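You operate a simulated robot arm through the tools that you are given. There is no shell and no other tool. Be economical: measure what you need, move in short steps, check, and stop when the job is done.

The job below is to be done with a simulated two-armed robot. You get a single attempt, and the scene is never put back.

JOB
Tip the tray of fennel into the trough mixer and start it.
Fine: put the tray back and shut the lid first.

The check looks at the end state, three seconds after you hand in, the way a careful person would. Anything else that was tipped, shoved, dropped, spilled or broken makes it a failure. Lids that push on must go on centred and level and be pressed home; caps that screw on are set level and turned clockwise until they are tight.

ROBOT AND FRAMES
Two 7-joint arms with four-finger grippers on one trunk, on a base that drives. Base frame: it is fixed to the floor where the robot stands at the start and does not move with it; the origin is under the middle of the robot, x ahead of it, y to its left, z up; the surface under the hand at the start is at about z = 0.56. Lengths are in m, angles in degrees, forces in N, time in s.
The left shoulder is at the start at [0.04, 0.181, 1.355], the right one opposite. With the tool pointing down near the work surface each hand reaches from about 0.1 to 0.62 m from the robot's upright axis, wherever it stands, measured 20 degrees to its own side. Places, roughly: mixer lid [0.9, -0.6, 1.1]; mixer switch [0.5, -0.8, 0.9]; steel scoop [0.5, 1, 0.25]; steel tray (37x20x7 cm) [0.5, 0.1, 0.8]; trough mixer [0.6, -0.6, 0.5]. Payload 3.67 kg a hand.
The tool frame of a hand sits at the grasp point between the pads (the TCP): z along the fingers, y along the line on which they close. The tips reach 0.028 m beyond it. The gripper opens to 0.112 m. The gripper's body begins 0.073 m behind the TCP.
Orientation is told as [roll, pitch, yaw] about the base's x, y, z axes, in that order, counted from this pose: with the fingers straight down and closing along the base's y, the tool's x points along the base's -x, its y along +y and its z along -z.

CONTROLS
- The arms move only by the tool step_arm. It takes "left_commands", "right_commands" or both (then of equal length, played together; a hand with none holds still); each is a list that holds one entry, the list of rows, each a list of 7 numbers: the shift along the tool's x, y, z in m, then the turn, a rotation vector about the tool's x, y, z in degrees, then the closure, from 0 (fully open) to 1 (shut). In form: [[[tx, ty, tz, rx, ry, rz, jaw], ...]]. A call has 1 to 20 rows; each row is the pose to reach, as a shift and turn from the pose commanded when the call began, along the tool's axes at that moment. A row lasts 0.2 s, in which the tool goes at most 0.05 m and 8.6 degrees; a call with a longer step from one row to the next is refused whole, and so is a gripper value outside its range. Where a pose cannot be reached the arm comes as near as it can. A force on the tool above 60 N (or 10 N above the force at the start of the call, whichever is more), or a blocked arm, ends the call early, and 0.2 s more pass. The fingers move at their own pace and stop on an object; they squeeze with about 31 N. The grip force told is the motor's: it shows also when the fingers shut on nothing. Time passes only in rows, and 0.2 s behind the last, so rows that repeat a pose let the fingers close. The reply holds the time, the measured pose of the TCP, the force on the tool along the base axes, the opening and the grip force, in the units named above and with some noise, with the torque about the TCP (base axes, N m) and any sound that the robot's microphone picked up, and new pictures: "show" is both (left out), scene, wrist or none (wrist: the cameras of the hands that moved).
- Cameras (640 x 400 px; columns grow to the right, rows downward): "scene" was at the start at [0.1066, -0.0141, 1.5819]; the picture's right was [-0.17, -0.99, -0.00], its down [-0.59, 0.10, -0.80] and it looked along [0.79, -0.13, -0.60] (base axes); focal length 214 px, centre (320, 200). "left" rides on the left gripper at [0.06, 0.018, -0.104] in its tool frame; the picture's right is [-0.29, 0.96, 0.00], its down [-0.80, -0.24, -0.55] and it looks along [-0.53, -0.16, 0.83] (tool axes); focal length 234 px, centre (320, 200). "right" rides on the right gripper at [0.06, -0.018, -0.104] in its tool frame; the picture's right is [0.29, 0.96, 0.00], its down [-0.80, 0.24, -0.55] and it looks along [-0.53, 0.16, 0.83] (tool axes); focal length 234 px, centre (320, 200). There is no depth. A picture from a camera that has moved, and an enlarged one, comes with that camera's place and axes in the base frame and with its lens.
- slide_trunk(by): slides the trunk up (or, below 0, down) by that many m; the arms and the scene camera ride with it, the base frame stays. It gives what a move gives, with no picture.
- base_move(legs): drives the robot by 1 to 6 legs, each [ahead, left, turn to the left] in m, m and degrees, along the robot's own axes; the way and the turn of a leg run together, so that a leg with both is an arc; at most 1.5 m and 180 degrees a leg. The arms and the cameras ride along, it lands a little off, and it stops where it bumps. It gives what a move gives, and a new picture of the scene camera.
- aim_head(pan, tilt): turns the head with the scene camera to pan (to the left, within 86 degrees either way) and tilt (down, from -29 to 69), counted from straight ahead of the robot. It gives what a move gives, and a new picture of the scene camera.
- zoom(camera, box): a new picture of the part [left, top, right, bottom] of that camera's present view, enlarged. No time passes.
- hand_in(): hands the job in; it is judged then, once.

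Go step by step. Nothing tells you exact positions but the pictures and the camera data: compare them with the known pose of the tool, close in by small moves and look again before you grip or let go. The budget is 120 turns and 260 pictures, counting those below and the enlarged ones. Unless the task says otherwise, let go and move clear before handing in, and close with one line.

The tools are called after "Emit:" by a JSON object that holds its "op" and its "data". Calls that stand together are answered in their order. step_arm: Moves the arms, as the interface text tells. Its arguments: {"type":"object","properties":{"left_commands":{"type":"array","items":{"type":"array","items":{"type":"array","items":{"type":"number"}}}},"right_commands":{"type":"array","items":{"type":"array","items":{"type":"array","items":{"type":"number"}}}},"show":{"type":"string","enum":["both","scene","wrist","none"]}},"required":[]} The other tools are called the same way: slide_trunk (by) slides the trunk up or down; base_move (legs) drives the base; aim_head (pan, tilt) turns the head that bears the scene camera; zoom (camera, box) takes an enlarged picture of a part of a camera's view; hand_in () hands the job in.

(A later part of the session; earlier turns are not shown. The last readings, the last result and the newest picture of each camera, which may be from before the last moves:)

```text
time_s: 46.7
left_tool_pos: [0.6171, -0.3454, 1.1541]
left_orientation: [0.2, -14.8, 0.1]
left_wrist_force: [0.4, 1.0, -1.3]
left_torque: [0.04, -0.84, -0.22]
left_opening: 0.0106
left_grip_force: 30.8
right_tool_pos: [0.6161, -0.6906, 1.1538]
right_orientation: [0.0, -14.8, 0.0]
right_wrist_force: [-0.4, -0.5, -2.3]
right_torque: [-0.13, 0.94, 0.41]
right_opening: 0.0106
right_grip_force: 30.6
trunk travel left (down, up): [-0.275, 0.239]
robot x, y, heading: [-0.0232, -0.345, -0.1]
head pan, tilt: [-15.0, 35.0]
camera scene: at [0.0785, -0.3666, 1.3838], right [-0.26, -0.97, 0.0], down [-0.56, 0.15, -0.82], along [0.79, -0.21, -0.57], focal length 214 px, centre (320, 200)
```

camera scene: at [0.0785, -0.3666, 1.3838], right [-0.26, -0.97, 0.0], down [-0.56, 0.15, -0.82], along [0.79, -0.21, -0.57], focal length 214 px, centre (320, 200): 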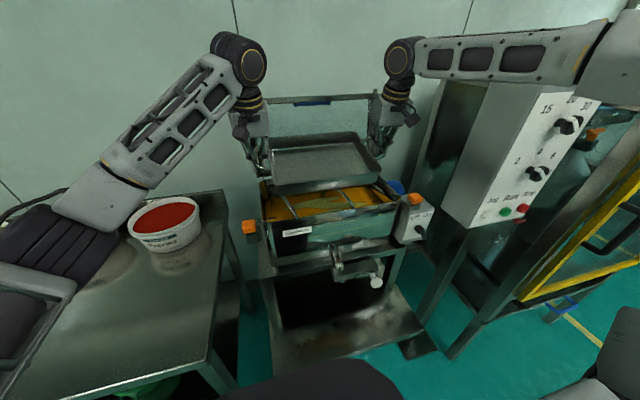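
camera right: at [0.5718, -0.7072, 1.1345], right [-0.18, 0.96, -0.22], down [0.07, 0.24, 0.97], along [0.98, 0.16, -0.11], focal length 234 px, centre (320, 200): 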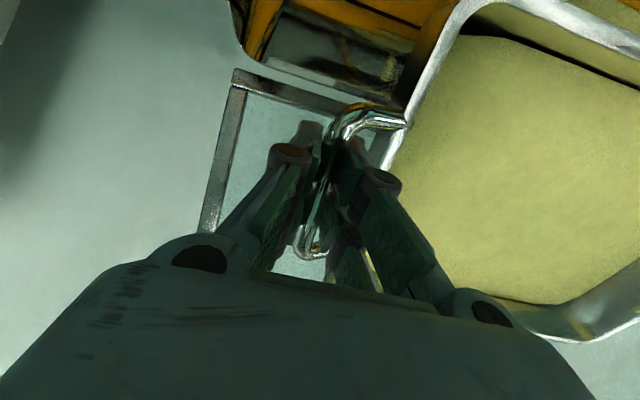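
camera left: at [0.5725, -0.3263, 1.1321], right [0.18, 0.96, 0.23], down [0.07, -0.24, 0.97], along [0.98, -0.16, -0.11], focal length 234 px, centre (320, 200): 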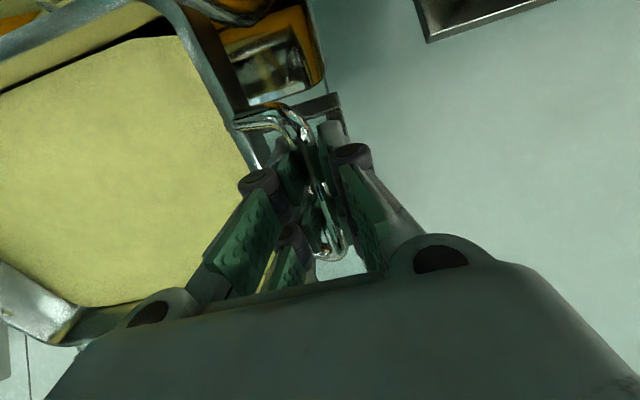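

Almost no internal force now. I'll level the tray, pull it back and re-centre it in front of the robot.

Emit:
{"op": "step_arm", "data": {"left_commands": [[[0.024, 0, -0.006, 0, 3, 0, 1], [0.048, 0, -0.012, 0, 6, 0, 1], [0.072, 0, -0.018, 0, 9, 0, 1], [0.096, 0, -0.024, 0, 12, 0, 1], [0.12, 0, -0.03, 0, 15, 0, 1], [0.144, 0.02, -0.036, 0, 15, 0, 1], [0.168, 0.045, -0.041, 0, 15, 0, 1], [0.19, 0.07, -0.046, 0, 15, 0, 1], [0.19, 0.1, -0.046, 0, 15, 0, 1], [0.19, 0.125, -0.046, 0, 15, 0, 1], [0.19, 0.15, -0.046, 0, 15, 0, 1], [0.19, 0.172, -0.046, 0, 15, 0, 1], [0.19, 0.172, -0.046, 0, 15, 0, 1]]], "right_commands": [[[0.024, 0, -0.006, 0, 3, 0, 1], [0.048, 0, -0.012, 0, 6, 0, 1], [0.072, 0, -0.018, 0, 9, 0, 1], [0.096, 0, -0.024, 0, 12, 0, 1], [0.12, 0, -0.03, 0, 15, 0, 1], [0.144, 0.02, -0.036, 0, 15, 0, 1], [0.168, 0.045, -0.041, 0, 15, 0, 1], [0.19, 0.07, -0.046, 0, 15, 0, 1], [0.19, 0.1, -0.046, 0, 15, 0, 1], [0.19, 0.125, -0.046, 0, 15, 0, 1], [0.19, 0.15, -0.046, 0, 15, 0, 1], [0.19, 0.172, -0.046, 0, 15, 0, 1], [0.19, 0.172, -0.046, 0, 15, 0, 1]]], "show": "scene"}}

```text
time_s: 49.5
left_tool_pos: [0.4187, -0.175, 1.1507]
left_orientation: [0.3, 0.1, 0.0]
left_wrist_force: [1.1, 26.7, -1.2]
left_torque: [0.0, 0.51, -0.01]
left_opening: 0.0104
left_grip_force: 30.3
right_tool_pos: [0.4185, -0.5182, 1.15]
right_orientation: [-0.1, 0.1, -0.1]
right_wrist_force: [-1.5, -26.3, -2.9]
right_torque: [0.02, -0.5, 0.52]
right_opening: 0.0108
right_grip_force: 30.6
trunk travel left (down, up): [-0.275, 0.239]
robot x, y, heading: [-0.0272, -0.3465, 0.0]
head pan, tilt: [-15.0, 35.0]
camera scene: at [0.0774, -0.368, 1.3839], right [-0.26, -0.97, 0.0], down [-0.55, 0.15, -0.82], along [0.79, -0.21, -0.57], focal length 214 px, centre (320, 200)
```

scene: 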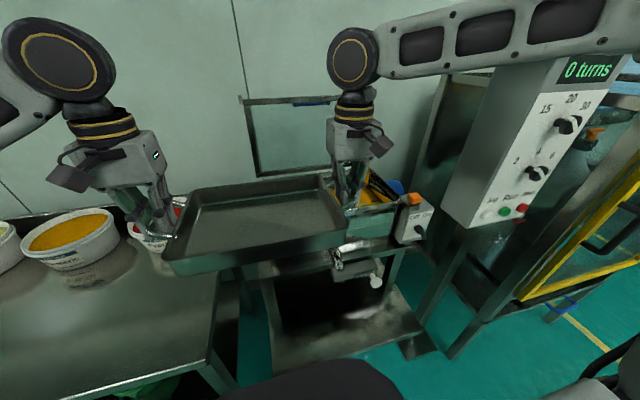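

Now I'll drive back left to the table, to where I picked the tray up, and look down.

Emit:
{"op": "base_move", "data": {"legs": [[0, 0.48, 0], [0.028, 0, 0]]}}

Emit:
{"op": "aim_head", "data": {"pan": 0, "tilt": 55}}

```text
time_s: 52.9
left_tool_pos: [0.4426, 0.3111, 1.1528]
left_orientation: [0.5, 0.0, 0.1]
left_wrist_force: [1.6, 34.9, -0.7]
left_torque: [-0.03, -0.02, 0.1]
left_opening: 0.0106
left_grip_force: 31.3
right_tool_pos: [0.4434, -0.0322, 1.1503]
right_orientation: [0.0, 0.1, -0.1]
right_wrist_force: [-2.4, -35.5, -1.4]
right_torque: [0.03, -0.06, 0.44]
right_opening: 0.0108
right_grip_force: 31.1
trunk travel left (down, up): [-0.275, 0.239]
robot x, y, heading: [-0.0027, 0.141, -0.0]
head pan, tilt: [-15.0, 35.0]
camera scene: at [0.1007, 0.1166, 1.3843], right [-0.26, -0.97, 0.0], down [-0.55, 0.15, -0.82], along [0.79, -0.21, -0.57], focal length 214 px, centre (320, 200)
```

scene: 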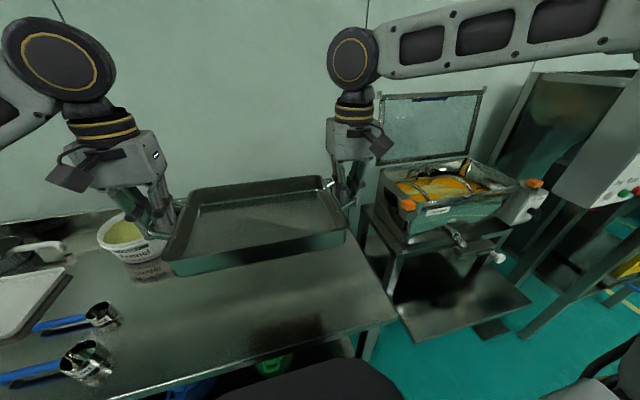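

```text
time_s: 53.7
left_tool_pos: [0.4455, 0.3122, 1.1501]
left_orientation: [0.3, 0.2, 0.2]
left_wrist_force: [1.1, 3.5, -1.8]
left_torque: [-0.02, 0.17, 0.02]
left_opening: 0.0107
left_grip_force: 30.8
right_tool_pos: [0.446, -0.0323, 1.1495]
right_orientation: [-0.2, 0.1, 0.0]
right_wrist_force: [-0.9, -3.1, -1.4]
right_torque: [0.02, -0.15, 0.38]
right_opening: 0.0107
right_grip_force: 31.1
trunk travel left (down, up): [-0.275, 0.239]
robot x, y, heading: [-0.0017, 0.1405, -0.2]
head pan, tilt: [0.0, 55.0]
camera scene: at [0.092, 0.1405, 1.3557], right [0.0, -1.0, 0.0], down [-0.82, 0.0, -0.57], along [0.57, 0.0, -0.82], focal length 214 px, centre (320, 200)
```

scene: 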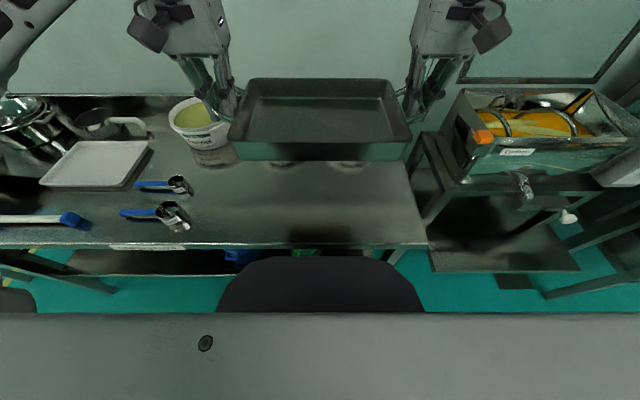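

I'm back where the lift began. I'll lower the tray straight down towards its old place, stopping about 1.5 cm above.

Emit:
{"op": "step_arm", "data": {"left_commands": [[[-0.004, -0.001, 0.03, 0, 0, 0, 1], [-0.008, -0.002, 0.06, 0, 0, 0, 1], [-0.012, -0.003, 0.09, 0, 0, 0, 1], [-0.016, -0.004, 0.12, 0, 0, 0, 1], [-0.02, -0.005, 0.15, 0, 0, 0, 1], [-0.024, -0.006, 0.18, 0, 0, 0, 1], [-0.028, -0.006, 0.21, 0, 0, 0, 1], [-0.03, -0.006, 0.24, 0, 0, 0, 1], [-0.03, -0.006, 0.26, 0, 0, 0, 1], [-0.03, -0.006, 0.28, 0, 0, 0, 1], [-0.03, -0.006, 0.28, 0, 0, 0, 1]]], "right_commands": [[[-0.004, -0.001, 0.03, 0, 0, 0, 1], [-0.008, -0.002, 0.06, 0, 0, 0, 1], [-0.012, -0.003, 0.09, 0, 0, 0, 1], [-0.016, -0.004, 0.12, 0, 0, 0, 1], [-0.02, -0.005, 0.15, 0, 0, 0, 1], [-0.024, -0.006, 0.18, 0, 0, 0, 1], [-0.028, -0.006, 0.21, 0, 0, 0, 1], [-0.03, -0.006, 0.24, 0, 0, 0, 1], [-0.03, -0.006, 0.26, 0, 0, 0, 1], [-0.03, -0.006, 0.28, 0, 0, 0, 1], [-0.03, -0.006, 0.28, 0, 0, 0, 1]]], "show": "scene"}}

```text
time_s: 56.1
left_tool_pos: [0.4734, 0.3068, 0.8718]
left_orientation: [0.1, 0.0, 0.0]
left_wrist_force: [3.3, -28.9, -3.0]
left_torque: [0.05, -0.35, 0.56]
left_opening: 0.0104
left_grip_force: 31.0
right_tool_pos: [0.4754, -0.0372, 0.8702]
right_orientation: [0.0, 0.1, 0.2]
right_wrist_force: [-2.7, 29.8, -0.7]
right_torque: [0.04, 0.33, 0.4]
right_opening: 0.0108
right_grip_force: 30.7
trunk travel left (down, up): [-0.275, 0.239]
robot x, y, heading: [-0.0022, 0.1409, 0.1]
head pan, tilt: [0.0, 55.0]
camera scene: at [0.0911, 0.1402, 1.3558], right [0.0, -1.0, 0.0], down [-0.82, 0.0, -0.57], along [0.57, 0.0, -0.82], focal length 214 px, centre (320, 200)
```

scene: 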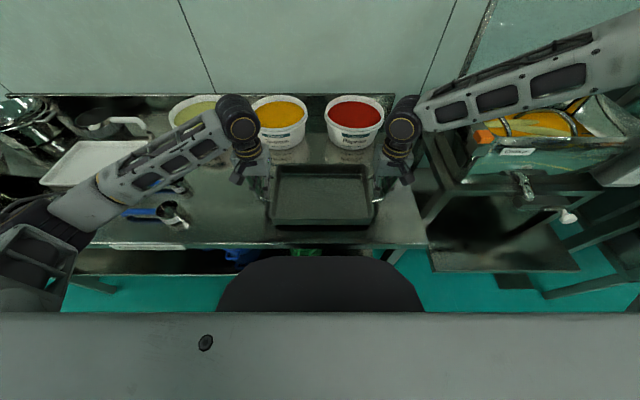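

Lowering the last 1.5 cm onto the table and relaxing the side tension.

Emit:
{"op": "step_arm", "data": {"left_commands": [[[0, -0.0008, 0.004, 0, 0, 0, 1], [0, -0.0008, 0.008, 0, 0, 0, 1], [0, -0.0008, 0.012, 0, 0, 0, 1], [0, -0.0008, 0.0155, 0, 0, 0, 1], [0, -0.0008, 0.0155, 0, 0, 0, 1]]], "right_commands": [[[0, 0.0008, 0.004, 0, 0, 0, 1], [0, 0.0008, 0.008, 0, 0, 0, 1], [0, 0.0008, 0.012, 0, 0, 0, 1], [0, 0.0008, 0.0145, 0, 0, 0, 1], [0, 0.0008, 0.0145, 0, 0, 0, 1]]], "show": "none"}}

```text
time_s: 57.3
left_tool_pos: [0.4739, 0.307, 0.8547]
left_orientation: [0.3, 0.0, 0.1]
left_wrist_force: [3.0, -24.8, -0.7]
left_torque: [0.07, -0.98, 0.33]
left_opening: 0.0105
left_grip_force: 31.2
right_tool_pos: [0.4752, -0.0381, 0.8567]
right_orientation: [-0.2, 0.0, 0.1]
right_wrist_force: [-4.9, 24.2, 12.1]
right_torque: [-0.01, -0.65, 0.51]
right_opening: 0.0107
right_grip_force: 31.3
trunk travel left (down, up): [-0.275, 0.239]
robot x, y, heading: [0.0004, 0.1453, -0.1]
head pan, tilt: [0.0, 55.0]
```

The tray is touching down at its original height. I'll open just enough to clear the bars, then rise out.

Emit:
{"op": "step_arm", "data": {"left_commands": [[[0, -0.001, 0.001, 0, 0, 0, 1], [0, -0.001, 0.001, 0, 0, 0, 0.86], [0, -0.001, 0.001, 0, 0, 0, 0.82], [0, -0.001, 0.001, 0, 0, 0, 0.82]]], "right_commands": [[[0, 0.001, 0, 0, 0, 0, 1], [0, 0.001, 0, 0, 0, 0, 0.86], [0, 0.001, 0, 0, 0, 0, 0.82], [0, 0.001, 0, 0, 0, 0, 0.82]]]}}

```text
time_s: 58.3
left_tool_pos: [0.4751, 0.3063, 0.8544]
left_orientation: [0.4, 0.1, 0.1]
left_wrist_force: [-0.2, 0.0, -0.4]
left_torque: [0.02, 0.0, 0.0]
left_opening: 0.02
left_grip_force: 0.2
right_tool_pos: [0.476, -0.0378, 0.8553]
right_orientation: [-0.2, 0.1, 0.0]
right_wrist_force: [0.2, -0.4, -0.4]
right_torque: [0.01, -0.02, 0.04]
right_opening: 0.0203
right_grip_force: 0.1
trunk travel left (down, up): [-0.275, 0.239]
robot x, y, heading: [-0.0008, 0.1405, 0.2]
head pan, tilt: [0.0, 55.0]
camera scene: at [0.0917, 0.1402, 1.3557], right [0.0, -1.0, 0.0], down [-0.82, 0.0, -0.57], along [0.57, 0.0, -0.82], focal length 214 px, centre (320, 200)
camera right: at [0.416, -0.0559, 0.9601], right [-0.29, 0.96, 0.0], down [0.8, 0.24, 0.55], along [0.53, 0.16, -0.83], focal length 234 px, centre (320, 200)
camera left: at [0.4154, 0.3237, 0.9587], right [0.29, 0.96, 0.01], down [0.8, -0.24, 0.55], along [0.53, -0.15, -0.84], focal length 234 px, centre (320, 200)
```

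scene: 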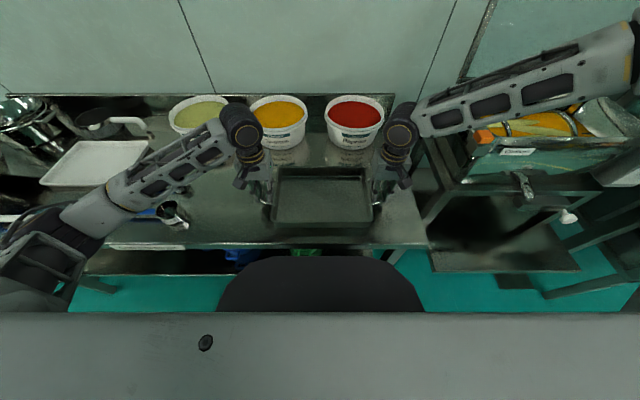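
right: 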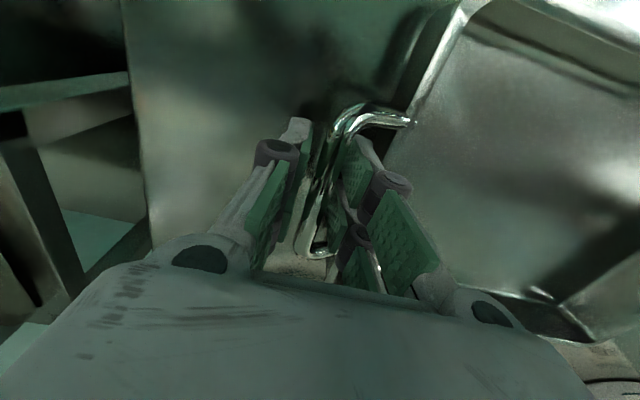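
left: 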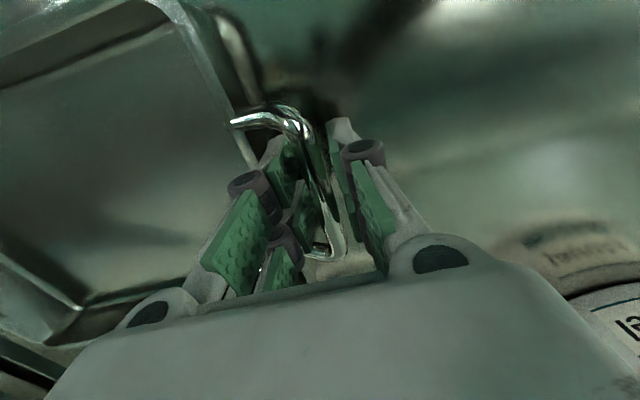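

Free, with no force. Rising straight up.

Emit:
{"op": "step_arm", "data": {"left_commands": [[[0, 0, -0.015, 0, 0, 0, 0.82], [0, 0, -0.03, 0, 0, 0, 0.82], [0, 0, -0.05, 0, 0, 0, 0.82], [0, 0, -0.09, 0, 0, 0, 0.82], [0, 0, -0.13, 0, 0, 0, 0.82], [0, 0, -0.17, 0, 0, 0, 0.82], [0, 0, -0.21, 0, 0, 0, 0.82], [0, 0, -0.25, 0, 0, 0, 0.82], [0, 0, -0.29, 0, 0, 0, 0.82], [0, 0, -0.33, 0, 0, 0, 0.82]]], "right_commands": [[[0, 0, -0.015, 0, 0, 0, 0.82], [0, 0, -0.03, 0, 0, 0, 0.82], [0, 0, -0.05, 0, 0, 0, 0.82], [0, 0, -0.09, 0, 0, 0, 0.82], [0, 0, -0.13, 0, 0, 0, 0.82], [0, 0, -0.17, 0, 0, 0, 0.82], [0, 0, -0.21, 0, 0, 0, 0.82], [0, 0, -0.25, 0, 0, 0, 0.82], [0, 0, -0.29, 0, 0, 0, 0.82], [0, 0, -0.33, 0, 0, 0, 0.82]]], "show": "scene"}}

Emit:
{"op": "aim_head", "data": {"pan": -30, "tilt": 25}}

```text
time_s: 60.5
left_tool_pos: [0.4736, 0.3046, 1.1853]
left_orientation: [0.4, 0.1, 0.0]
left_wrist_force: [0.1, -0.1, 0.2]
left_torque: [0.0, 0.0, 0.0]
left_opening: 0.0202
left_grip_force: 0.1
right_tool_pos: [0.4727, -0.0372, 1.1876]
right_orientation: [-0.1, -0.1, 0.0]
right_wrist_force: [0.0, -0.1, 0.6]
right_torque: [0.01, -0.02, -0.01]
right_opening: 0.02
right_grip_force: 0.0
trunk travel left (down, up): [-0.275, 0.239]
robot x, y, heading: [-0.0048, 0.1388, 0.4]
head pan, tilt: [0.0, 55.0]
camera scene: at [0.0898, 0.14, 1.3559], right [0.0, -1.0, 0.0], down [-0.82, 0.0, -0.57], along [0.57, 0.0, -0.82], focal length 214 px, centre (320, 200)
```

scene: 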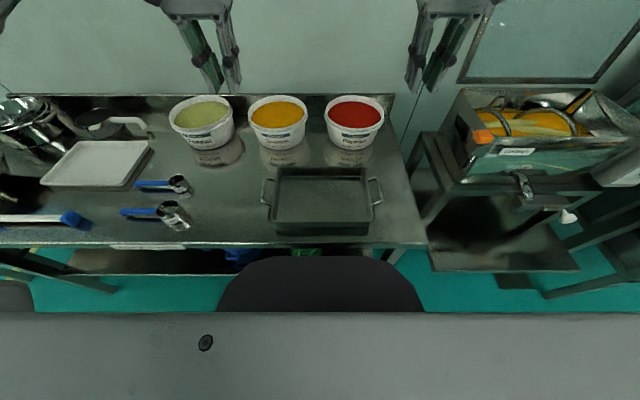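

```text
time_s: 61.5
left_tool_pos: [0.4746, 0.3044, 1.1847]
left_orientation: [0.3, 0.1, 0.1]
left_wrist_force: [-0.8, 1.1, 0.4]
left_torque: [0.0, 0.01, -0.02]
left_opening: 0.0199
left_grip_force: 0.1
right_tool_pos: [0.4754, -0.0359, 1.186]
right_orientation: [-0.1, 0.1, 0.0]
right_wrist_force: [-0.8, 0.3, -0.2]
right_torque: [0.01, 0.01, 0.03]
right_opening: 0.0202
right_grip_force: 0.0
trunk travel left (down, up): [-0.275, 0.239]
robot x, y, heading: [-0.0017, 0.1422, 0.0]
head pan, tilt: [-30.0, 25.0]
camera scene: at [0.0989, 0.0943, 1.3997], right [-0.5, -0.87, 0.0], down [-0.37, 0.21, -0.91], along [0.79, -0.45, -0.42], focal length 214 px, centre (320, 200)
```

scene: 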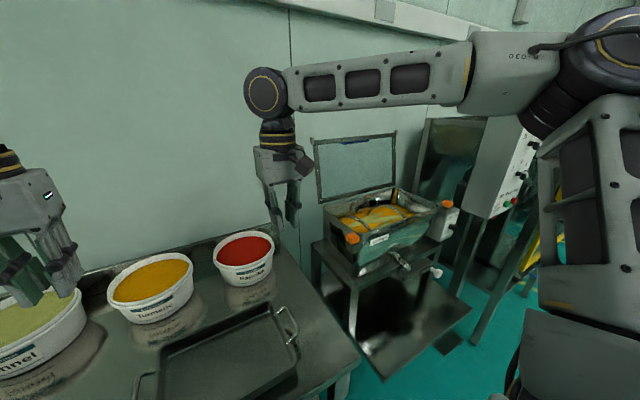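

The tray is back in place and nothing else has moved. Next is the lid: I'll raise the trunk for reach, then drive back to the mixer.

Emit:
{"op": "slide_trunk", "data": {"by": 0.15}}

Emit:
{"op": "base_move", "data": {"legs": [[-0.025, 0, 0], [0, -0.48, 0]]}}

Emit:
{"op": "zoom", "data": {"camera": "scene", "box": [160, 60, 400, 260]}}

```text
time_s: 63.2
left_tool_pos: [0.4754, 0.3033, 1.3338]
left_orientation: [0.2, 0.1, 0.1]
left_wrist_force: [0.4, -0.5, -1.1]
left_torque: [-0.01, -0.01, 0.02]
left_opening: 0.0201
left_grip_force: 0.2
right_tool_pos: [0.4749, -0.036, 1.3352]
right_orientation: [-0.1, 0.1, 0.0]
right_wrist_force: [0.3, 0.1, 0.2]
right_torque: [-0.01, 0.0, 0.02]
right_opening: 0.0198
right_grip_force: 0.0
trunk travel left (down, up): [-0.425, 0.089]
robot x, y, heading: [-0.0016, 0.1391, 0.4]
head pan, tilt: [-30.0, 25.0]
```

```text
time_s: 66.5
left_tool_pos: [0.4515, -0.1634, 1.3341]
left_orientation: [0.3, 0.1, 0.9]
left_wrist_force: [0.3, 0.5, 0.5]
left_torque: [0.01, 0.02, -0.05]
left_opening: 0.0203
left_grip_force: 0.1
right_tool_pos: [0.4565, -0.5046, 1.3367]
right_orientation: [-0.2, 0.1, 0.8]
right_wrist_force: [-0.1, -0.2, 0.7]
right_torque: [-0.01, 0.0, -0.01]
right_opening: 0.0205
right_grip_force: 0.0
trunk travel left (down, up): [-0.425, 0.089]
robot x, y, heading: [-0.0253, -0.3349, 0.7]
head pan, tilt: [-30.0, 25.0]
camera scene: at [0.0783, -0.378, 1.5497], right [-0.49, -0.87, 0.0], down [-0.37, 0.21, -0.91], along [0.79, -0.44, -0.42], focal length 214 px, centre (320, 200)
```

scene: 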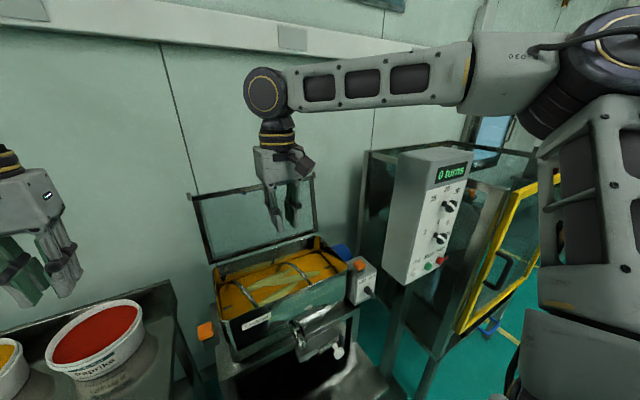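

```text
2.00 times, centred on (280, 160) of scene
camera zoom: at [0.0783, -0.378, 1.5497], right [-0.49, -0.87, 0.0], down [-0.37, 0.21, -0.91], along [0.79, -0.44, -0.42], focal length 429 px, centre (400, 280)
```

zoom: 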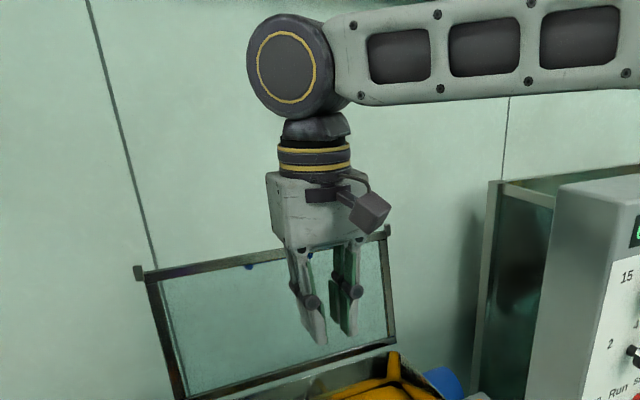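

I'll move the right hand back out of the way and bring the left hand round with its closing line fore-and-aft (a 90° twist), heading towards the lid.

Emit:
{"op": "step_arm", "data": {"left_commands": [[[-0.01, -0.02, -0.005, 0, 0, 8.2, 0.5], [-0.02, -0.04, -0.01, 0, 0, 16.4, 0.5], [-0.03, -0.06, -0.015, 0, 0, 24.6, 0.5], [-0.04, -0.08, -0.02, 0, 0, 32.8, 0.5], [-0.05, -0.1, -0.025, 0, 0, 41, 0.5], [-0.06, -0.12, -0.03, 0, 0, 49.2, 0.5], [-0.07, -0.14, -0.035, 0, 0, 57.4, 0.5], [-0.08, -0.16, -0.04, 0, 0, 65.6, 0.5], [-0.09, -0.18, -0.045, 0, 0, 73.8, 0.5], [-0.1, -0.2, -0.05, 0, 0, 82, 0.5], [-0.11, -0.22, -0.05, 0, 0, 90, 0.5], [-0.11, -0.22, -0.05, 0, 0, 90, 0.5]]], "right_commands": [[[0.01, -0.01, -0.005, 0, 0, 0, 0.82], [0.02, -0.02, -0.01, 0, 0, 0, 0.82], [0.04, -0.03, -0.01, 0, 0, 0, 0.82], [0.06, -0.04, -0.01, 0, 0, 0, 0.82], [0.08, -0.05, -0.01, 0, 0, 0, 0.82], [0.1, -0.06, -0.01, 0, 0, 0, 0.82], [0.12, -0.07, -0.01, 0, 0, 0, 0.82], [0.13, -0.08, -0.01, 0, 0, 0, 0.82], [0.13, -0.08, -0.01, 0, 0, 0, 0.82], [0.13, -0.08, -0.01, 0, 0, 0, 0.82], [0.13, -0.08, -0.01, 0, 0, 0, 0.82], [0.13, -0.08, -0.01, 0, 0, 0, 0.82]]]}}

```text
time_s: 69.2
left_tool_pos: [0.5643, -0.3813, 1.3829]
left_orientation: [-0.2, 0.4, -89.2]
left_wrist_force: [0.0, 0.6, 0.6]
left_torque: [-0.01, 0.0, -0.01]
left_opening: 0.0561
left_grip_force: 0.0
right_tool_pos: [0.3273, -0.5869, 1.3463]
right_orientation: [-0.2, 0.1, 0.9]
right_wrist_force: [0.2, 0.1, -0.3]
right_torque: [0.02, -0.01, 0.01]
right_opening: 0.0202
right_grip_force: 0.1
trunk travel left (down, up): [-0.425, 0.089]
robot x, y, heading: [-0.0225, -0.3357, 0.9]
head pan, tilt: [-30.0, 25.0]
camera scene: at [0.0782, -0.3787, 1.5497], right [-0.49, -0.87, 0.0], down [-0.37, 0.21, -0.91], along [0.79, -0.44, -0.42], focal length 214 px, centre (320, 200)
camera right: at [0.268, -0.605, 1.4511], right [-0.3, 0.95, 0.0], down [0.79, 0.25, 0.55], along [0.53, 0.16, -0.83], focal length 234 px, centre (320, 200)
camera left: at [0.5827, -0.3214, 1.4877], right [0.96, -0.27, 0.0], down [-0.23, -0.8, 0.55], along [-0.15, -0.53, -0.83], focal length 234 px, centre (320, 200)
```

scene: 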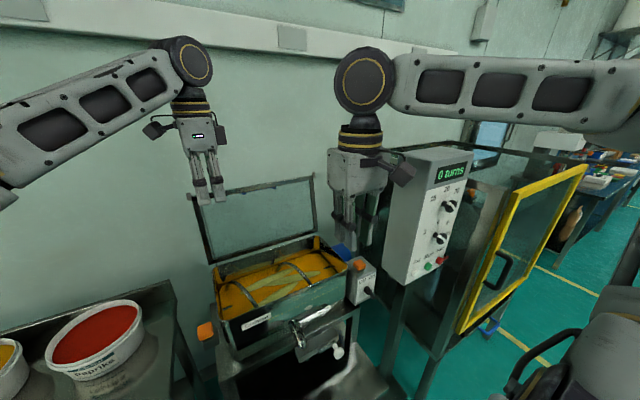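
right: 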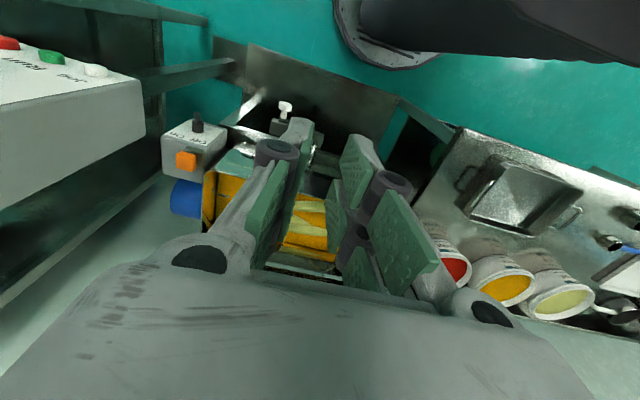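
left: 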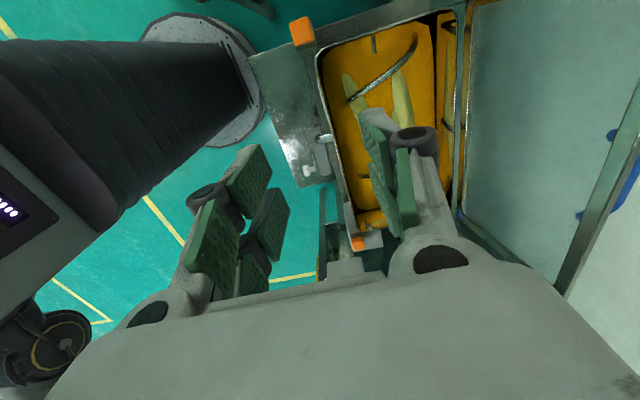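

The lid's top edge is at x≈0.865, z≈1.25, and there is a blue handle on its back near y≈-0.55. I'll bring the left hand, fingers tilted 30° forward, above the top edge at y≈-0.42.

Emit:
{"op": "step_arm", "data": {"left_commands": [[[-0.005, 0.03, 0.005, -4, 0, 0, 0.5], [-0.01, 0.06, 0.01, -8, 0, 0, 0.5], [-0.015, 0.09, 0.015, -12, 0, 0, 0.5], [-0.02, 0.12, 0.02, -16, 0, 0, 0.5], [-0.025, 0.15, 0.025, -20, 0, 0, 0.5], [-0.03, 0.18, 0.03, -24, 0, 0, 0.5], [-0.035, 0.21, 0.035, -28, 0, 0, 0.5], [-0.04, 0.245, 0.04, -30, 0, 0, 0.5], [-0.04, 0.245, 0.04, -30, 0, 0, 0.5]]]}}

```text
time_s: 71.2
left_tool_pos: [0.7814, -0.3806, 1.315]
left_orientation: [29.8, 0.3, -89.1]
left_wrist_force: [0.0, 0.8, -0.1]
left_torque: [-0.05, 0.0, -0.01]
left_opening: 0.056
left_grip_force: 0.0
left hand out of reach, approached as far as the arm can: row 6, 7, 8, 9
right_tool_pos: [0.3289, -0.5868, 1.3456]
right_orientation: [-0.1, 0.2, 0.8]
right_wrist_force: [-0.3, -0.1, -0.3]
right_torque: [0.0, 0.01, 0.05]
right_opening: 0.0202
right_grip_force: 0.0
trunk travel left (down, up): [-0.425, 0.089]
robot x, y, heading: [-0.0215, -0.3305, 1.0]
head pan, tilt: [-30.0, 25.0]
camera scene: at [0.0784, -0.3797, 1.5497], right [-0.49, -0.87, 0.0], down [-0.37, 0.21, -0.91], along [0.79, -0.44, -0.42], focal length 214 px, centre (320, 200)
camera left: at [0.7445, -0.3221, 1.4151], right [0.84, -0.28, 0.47], down [-0.47, -0.81, 0.36], along [0.28, -0.52, -0.8], focal length 234 px, centre (320, 200)
```

scene: 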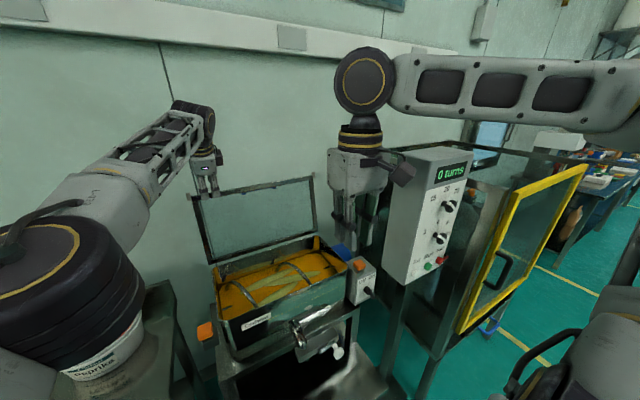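
left: 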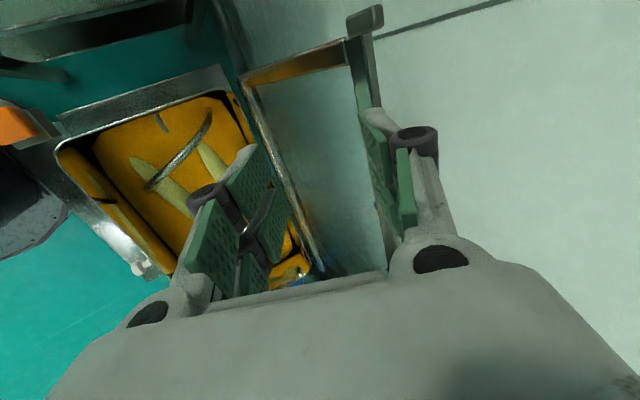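

The left arm runs out at x≈0.78. The mixer's front shelf blocks driving forward, so I'll retract, raise the trunk fully and shift the base right so that the left arm reaches straight ahead.

Emit:
{"op": "step_arm", "data": {"left_commands": [[[0, -0.04, 0, 0, 0, 0, 0.5], [0, -0.08, 0, 0, 0, 0, 0.5], [0, -0.12, 0, 0, 0, 0, 0.5], [0, -0.16, 0, 0, 0, 0, 0.5]]], "show": "none"}}

Emit:
{"op": "slide_trunk", "data": {"by": 0.085}}

Emit:
{"op": "base_move", "data": {"legs": [[0, -0.165, -0.9]]}}

```text
time_s: 72.3
left_tool_pos: [0.756, -0.2007, 1.1773]
left_orientation: [19.4, 2.5, -58.4]
left_wrist_force: [-0.6, 0.1, 0.2]
left_torque: [-0.02, -0.04, -0.01]
left_opening: 0.0558
left_grip_force: 0.1
left hand out of reach, approached as far as the arm can: row 1, 2
right_tool_pos: [0.3238, -0.5861, 1.3481]
right_orientation: [-0.2, 0.0, 0.9]
right_wrist_force: [-0.9, -1.0, 0.4]
right_torque: [0.03, -0.06, 0.0]
right_opening: 0.0201
right_grip_force: 0.1
trunk travel left (down, up): [-0.425, 0.089]
robot x, y, heading: [-0.0227, -0.3353, 0.7]
head pan, tilt: [-30.0, 25.0]
stopped in row 4 (left hand): the arm was blocked; the commanded pose is now the measured one
```

```text
time_s: 73.6
left_tool_pos: [0.7591, -0.2024, 1.2597]
left_orientation: [19.4, 2.5, -58.5]
left_wrist_force: [0.1, 0.3, -1.0]
left_torque: [0.0, -0.02, 0.01]
left_opening: 0.0561
left_grip_force: 0.1
right_tool_pos: [0.3284, -0.5865, 1.4303]
right_orientation: [-0.1, 0.2, 0.9]
right_wrist_force: [0.3, 0.1, -0.5]
right_torque: [0.03, -0.03, 0.01]
right_opening: 0.02
right_grip_force: 0.1
trunk travel left (down, up): [-0.51, 0.004]
robot x, y, heading: [-0.0221, -0.335, 0.9]
head pan, tilt: [-30.0, 25.0]
```

```text
time_s: 75.0
left_tool_pos: [0.7638, -0.3708, 1.2595]
left_orientation: [19.2, 2.4, -59.3]
left_wrist_force: [0.0, 0.1, -0.4]
left_torque: [-0.06, 0.03, -0.01]
left_opening: 0.0561
left_grip_force: 0.0
right_tool_pos: [0.3259, -0.7487, 1.4318]
right_orientation: [-0.1, 0.1, -0.2]
right_wrist_force: [-0.1, 1.3, 0.1]
right_torque: [-0.05, 0.0, 0.03]
right_opening: 0.0202
right_grip_force: 0.1
trunk travel left (down, up): [-0.51, 0.004]
robot x, y, heading: [-0.0267, -0.4965, -0.2]
head pan, tilt: [-30.0, 25.0]
camera scene: at [0.079, -0.538, 1.6344], right [-0.5, -0.87, 0.0], down [-0.37, 0.21, -0.91], along [0.78, -0.46, -0.42], focal length 214 px, centre (320, 200)
```

scene: 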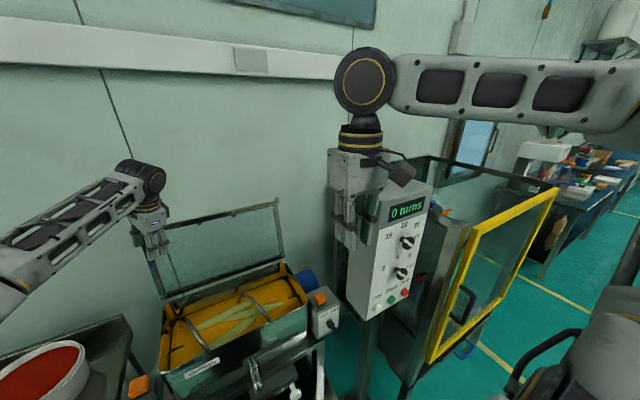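

The left arm swung oddly and was blocked. I'll check that the buckets and lid are undisturbed before going on.

Emit:
{"op": "aim_head", "data": {"pan": 30, "tilt": 40}}

Emit:
{"op": "aim_head", "data": {"pan": 0, "tilt": 35}}

```text
time_s: 76.3
left_tool_pos: [0.763, -0.3727, 1.2591]
left_orientation: [19.2, 2.5, -59.3]
left_wrist_force: [-0.2, 0.0, -0.1]
left_torque: [0.03, 0.01, 0.0]
left_opening: 0.056
left_grip_force: 0.2
right_tool_pos: [0.3245, -0.753, 1.4309]
right_orientation: [-0.2, 0.2, -0.2]
right_wrist_force: [0.7, 0.3, -0.8]
right_torque: [-0.04, 0.02, 0.0]
right_opening: 0.0205
right_grip_force: 0.1
trunk travel left (down, up): [-0.51, 0.004]
robot x, y, heading: [-0.0229, -0.4945, -0.0]
head pan, tilt: [30.0, 40.0]
camera scene: at [0.073, -0.4533, 1.611], right [0.5, -0.87, 0.0], down [-0.56, -0.32, -0.77], along [0.66, 0.38, -0.64], focal length 214 px, centre (320, 200)
```

scene: 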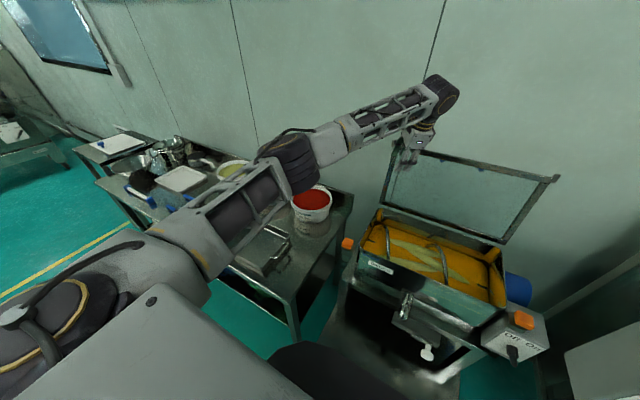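

```text
time_s: 77.3
left_tool_pos: [0.762, -0.3737, 1.2598]
left_orientation: [19.2, 2.4, -59.3]
left_wrist_force: [-0.5, 0.9, 0.0]
left_torque: [0.02, 0.0, 0.03]
left_opening: 0.0561
left_grip_force: 0.0
right_tool_pos: [0.3258, -0.7521, 1.4301]
right_orientation: [-0.1, 0.1, -0.1]
right_wrist_force: [0.2, -0.1, 0.1]
right_torque: [-0.03, 0.01, 0.0]
right_opening: 0.0202
right_grip_force: 0.0
trunk travel left (down, up): [-0.51, 0.004]
robot x, y, heading: [-0.0219, -0.4967, -0.1]
head pan, tilt: [0.0, 35.0]
camera scene: at [0.0871, -0.496, 1.6185], right [0.0, -1.0, 0.0], down [-0.57, 0.0, -0.82], along [0.82, 0.0, -0.57], focal length 214 px, centre (320, 200)
```

scene: 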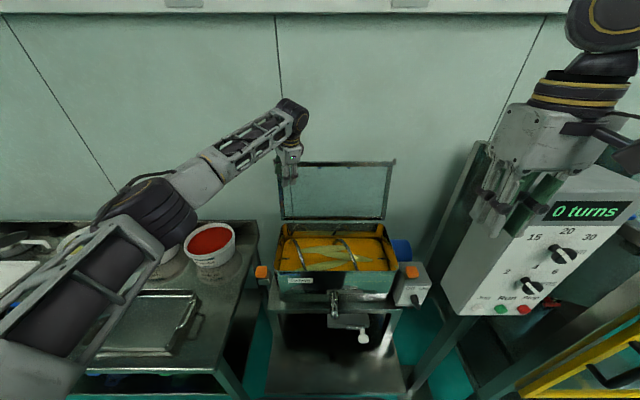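

The buckets, tray and lid look unmoved; the block seems to have been a joint limit. I'll bring the left hand back and up to a clean pose, squared to the lid.

Emit:
{"op": "step_arm", "data": {"left_commands": [[[0, -0.004, -0.026, -0.2, -1.7, 4.8, 0.5], [0, -0.009, -0.052, -0.4, -3.4, 9.7, 0.5], [-0.001, -0.013, -0.079, -0.65, -5, 14.5, 0.5], [-0.001, -0.018, -0.105, -0.9, -6.7, 19.3, 0.5], [-0.002, -0.022, -0.131, -1.1, -8.4, 24.2, 0.5], [-0.002, -0.026, -0.158, -1.3, -10.1, 29, 0.5], [-0.002, -0.026, -0.158, -1.3, -10.1, 29, 0.5]]], "show": "scene"}}

```text
time_s: 78.9
left_tool_pos: [0.7006, -0.4197, 1.3999]
left_orientation: [19.1, 2.6, -90.1]
left_wrist_force: [0.8, -0.2, -0.2]
left_torque: [-0.01, 0.01, -0.02]
left_opening: 0.056
left_grip_force: 0.1
right_tool_pos: [0.3253, -0.7528, 1.4298]
right_orientation: [-0.2, 0.1, 0.0]
right_wrist_force: [0.0, 0.4, 0.0]
right_torque: [0.0, 0.0, 0.03]
right_opening: 0.0204
right_grip_force: 0.1
trunk travel left (down, up): [-0.51, 0.004]
robot x, y, heading: [-0.0186, -0.4952, -0.1]
head pan, tilt: [0.0, 35.0]
camera scene: at [0.0874, -0.4961, 1.6185], right [0.0, -1.0, 0.0], down [-0.57, 0.0, -0.82], along [0.82, 0.0, -0.57], focal length 214 px, centre (320, 200)
```

scene: 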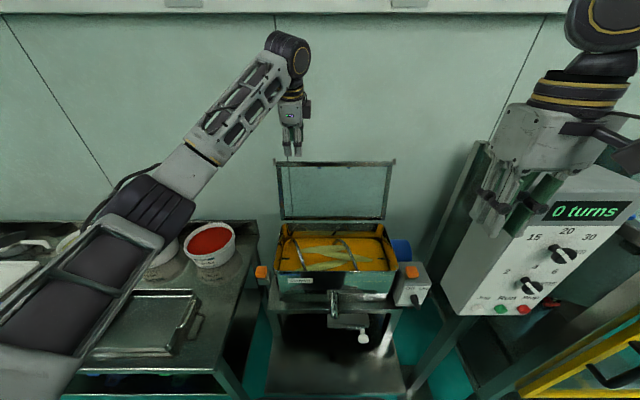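

The lid's top edge reads y −0.33…−0.785, z≈1.26. I'll tilt the hand to 50° and approach just in front of and above the edge.

Emit:
{"op": "step_arm", "data": {"left_commands": [[[0, 0.017, 0.027, -6, 0, 0, 0.5], [0, 0.034, 0.054, -12, 0, 0, 0.5], [0, 0.051, 0.081, -18, 0, 0, 0.5], [0, 0.068, 0.108, -24, 0, 0, 0.5], [0, 0.0854, 0.1354, -31, 0, 0, 0.5], [0, 0.0854, 0.1354, -31, 0, 0, 0.5]]]}}

```text
time_s: 80.3
left_tool_pos: [0.8273, -0.4167, 1.2986]
left_orientation: [50.2, 2.7, -89.9]
left_wrist_force: [-1.1, 0.9, -0.4]
left_torque: [0.0, 0.0, 0.01]
left_opening: 0.0562
left_grip_force: 0.1
right_tool_pos: [0.3253, -0.754, 1.432]
right_orientation: [-0.1, 0.1, -0.1]
right_wrist_force: [-0.2, -0.1, -0.9]
right_torque: [-0.03, -0.04, -0.01]
right_opening: 0.02
right_grip_force: 0.0
trunk travel left (down, up): [-0.51, 0.004]
robot x, y, heading: [-0.0202, -0.4969, -0.1]
head pan, tilt: [0.0, 35.0]
camera scene: at [0.0867, -0.4962, 1.6186], right [0.0, -1.0, 0.0], down [-0.57, 0.0, -0.82], along [0.82, 0.0, -0.57], focal length 214 px, centre (320, 200)
camera left: at [0.759, -0.3592, 1.3811], right [0.61, -0.32, 0.72], down [-0.58, -0.8, 0.13], along [0.54, -0.5, -0.68], focal length 234 px, centre (320, 200)
```

scene: 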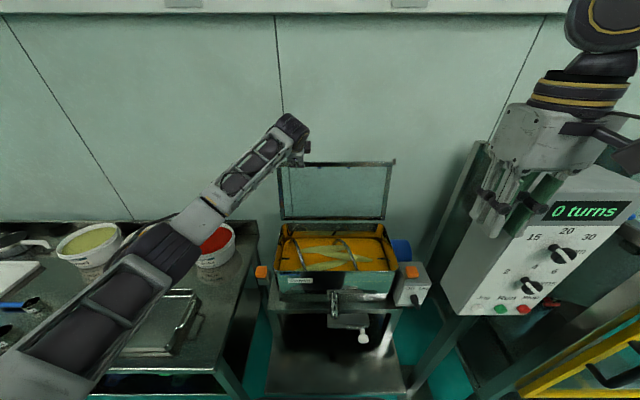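
left: 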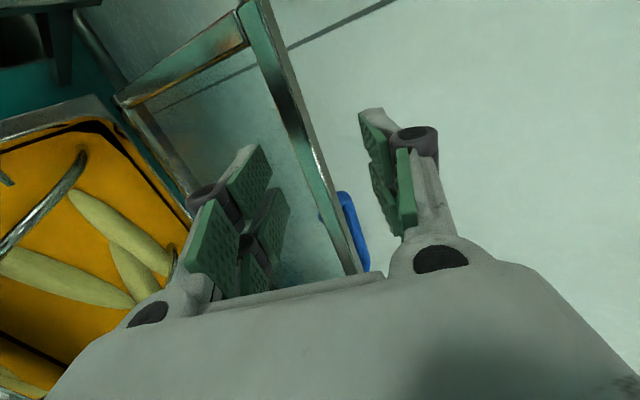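

The lid's top bar sits between the two fingers in the wrist view. I'll lower the hand so that the rear finger hooks behind the bar.

Emit:
{"op": "step_arm", "data": {"left_commands": [[[0, -0.004, 0.014, 0, 0, 0, 0.5], [0, -0.012, 0.026, 0, 0, 0, 0.5], [0, -0.02, 0.035, 0, 0, 0, 0.5], [0, -0.0272, 0.0424, 0, 0, 0, 0.5], [0, -0.0272, 0.0424, 0, 0, 0, 0.5]]], "show": "wrist"}}

```text
time_s: 81.5
left_tool_pos: [0.8411, -0.4138, 1.252]
left_orientation: [50.1, 2.6, -90.0]
left_wrist_force: [0.1, -0.5, 0.1]
left_torque: [-0.02, 0.0, 0.0]
left_opening: 0.0561
left_grip_force: 0.0
right_tool_pos: [0.3248, -0.7533, 1.4308]
right_orientation: [-0.1, 0.2, -0.2]
right_wrist_force: [0.3, -1.0, -0.7]
right_torque: [0.0, -0.01, 0.01]
right_opening: 0.02
right_grip_force: 0.0
trunk travel left (down, up): [-0.51, 0.004]
robot x, y, heading: [-0.0215, -0.4958, -0.1]
head pan, tilt: [0.0, 35.0]
camera left: at [0.7741, -0.3567, 1.3348], right [0.61, -0.32, 0.72], down [-0.58, -0.8, 0.13], along [0.54, -0.5, -0.68], focal length 234 px, centre (320, 200)
```

left: 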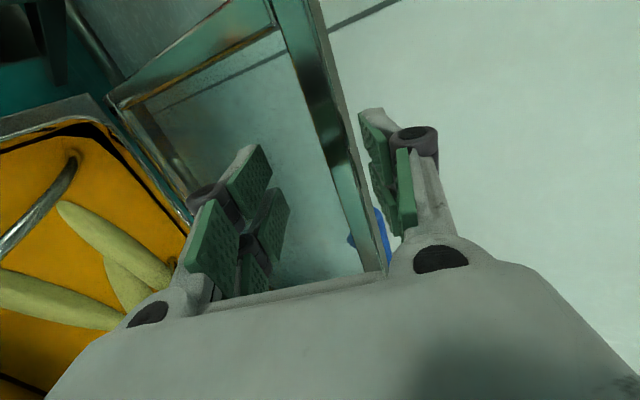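

The rear finger is behind the bar. I'll go 1.5 cm deeper, then pull gently forward and watch the force and the lid.

Emit:
{"op": "step_arm", "data": {"left_commands": [[[0, -0.0115, 0.0096, 0, 0, 0, 0.5], [0, -0.018, 0.002, 0, 0, 0, 0.5], [0, -0.0244, -0.0056, 0, 0, 0, 0.5], [0, -0.0308, -0.0134, 0, 0, 0, 0.5]]]}}

```text
time_s: 82.5
left_tool_pos: [0.8114, -0.4113, 1.2371]
left_orientation: [50.2, 2.6, -90.0]
left_wrist_force: [0.4, -0.1, -0.4]
left_torque: [0.03, 0.0, -0.01]
left_opening: 0.0559
left_grip_force: 0.1
right_tool_pos: [0.3255, -0.7534, 1.4305]
right_orientation: [-0.3, 0.1, -0.2]
right_wrist_force: [0.1, -0.2, -0.2]
right_torque: [0.0, 0.03, 0.02]
right_opening: 0.0203
right_grip_force: 0.0
trunk travel left (down, up): [-0.51, 0.004]
robot x, y, heading: [-0.0218, -0.4996, -0.3]
head pan, tilt: [0.0, 35.0]
camera scene: at [0.0873, -0.496, 1.6185], right [0.0, -1.0, 0.0], down [-0.57, 0.0, -0.82], along [0.82, 0.0, -0.57], focal length 214 px, centre (320, 200)
camera left: at [0.7435, -0.355, 1.3204], right [0.61, -0.32, 0.72], down [-0.58, -0.8, 0.13], along [0.54, -0.5, -0.68], focal length 234 px, centre (320, 200)
```

scene: 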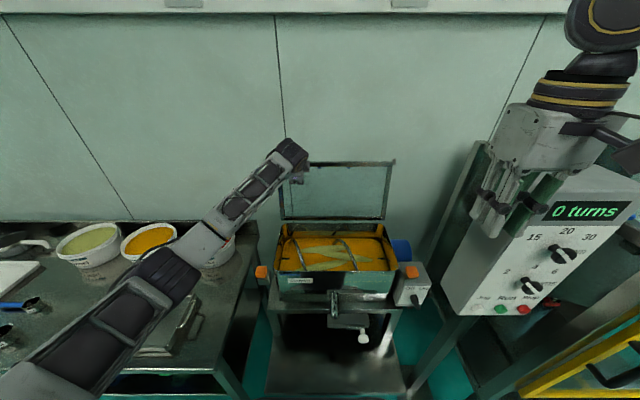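
left: 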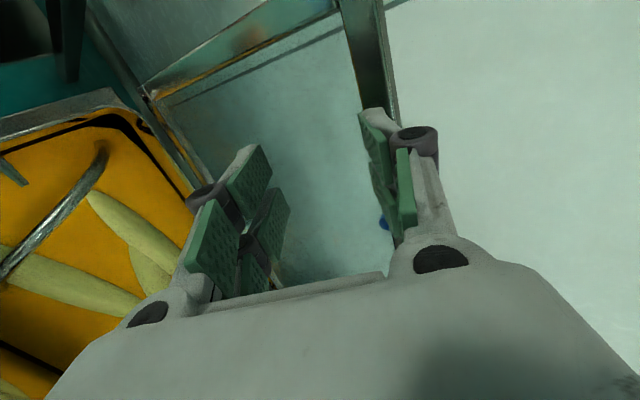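

No contact: the hook passed in front, so the bar is thicker and a little further back (x≈0.865–0.885). I'll rise, open wider, steepen to 40° and position above it.

Emit:
{"op": "step_arm", "data": {"left_commands": [[[0, 0.024, -0.02, 5, 0, 0, 0.375], [0, 0.0483, -0.0405, 10, 0, 0, 0.375], [0, 0.065, -0.02, 10, 0, 0, 0.375], [0, 0.0811, -0.0014, 10, 0, 0, 0.375], [0, 0.0811, -0.0014, 10, 0, 0, 0.375]]]}}

Emit:
{"op": "zoom", "data": {"camera": "scene", "box": [240, 110, 420, 230]}}

```text
time_s: 83.7
left_tool_pos: [0.8613, -0.4129, 1.3001]
left_orientation: [40.2, 2.6, -90.1]
left_wrist_force: [-0.3, 0.3, -0.9]
left_torque: [-0.02, -0.01, 0.0]
left_opening: 0.0703
left_grip_force: 0.0
right_tool_pos: [0.3237, -0.7533, 1.4303]
right_orientation: [-0.1, 0.1, 0.0]
right_wrist_force: [0.0, -0.4, -0.6]
right_torque: [0.01, 0.01, 0.02]
right_opening: 0.0202
right_grip_force: 0.0
trunk travel left (down, up): [-0.51, 0.004]
robot x, y, heading: [-0.0206, -0.4988, -0.2]
head pan, tilt: [0.0, 35.0]
camera scene: at [0.0863, -0.4962, 1.6186], right [0.0, -1.0, 0.0], down [-0.57, 0.0, -0.82], along [0.82, 0.0, -0.57], focal length 214 px, centre (320, 200)
camera left: at [0.8088, -0.3566, 1.394], right [0.73, -0.32, 0.61], down [-0.54, -0.81, 0.23], along [0.42, -0.5, -0.76], focal length 234 px, centre (320, 200)
```

scene: 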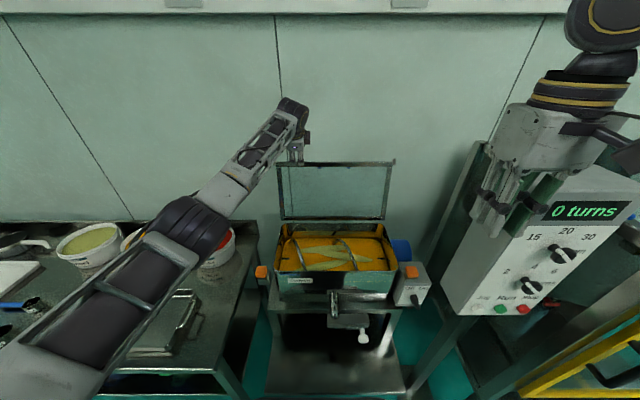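
left: 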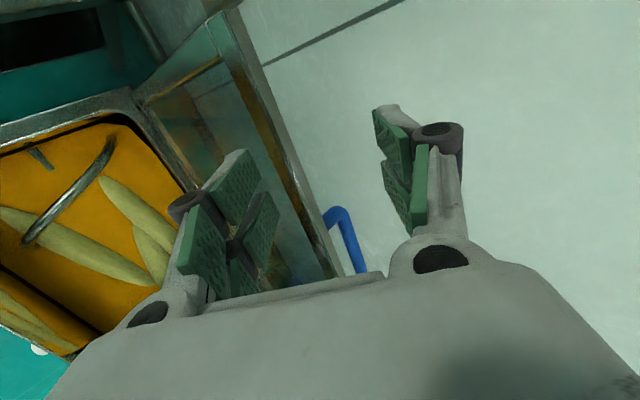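

```text
3.33 times, centred on (330, 170) of scene
camera zoom: at [0.0863, -0.4962, 1.6186], right [0.0, -1.0, 0.0], down [-0.57, 0.0, -0.82], along [0.82, 0.0, -0.57], focal length 715 px, centre (287, 300)
```

zoom: 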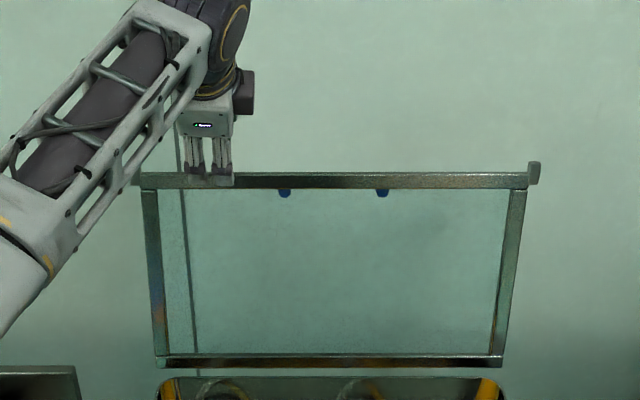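

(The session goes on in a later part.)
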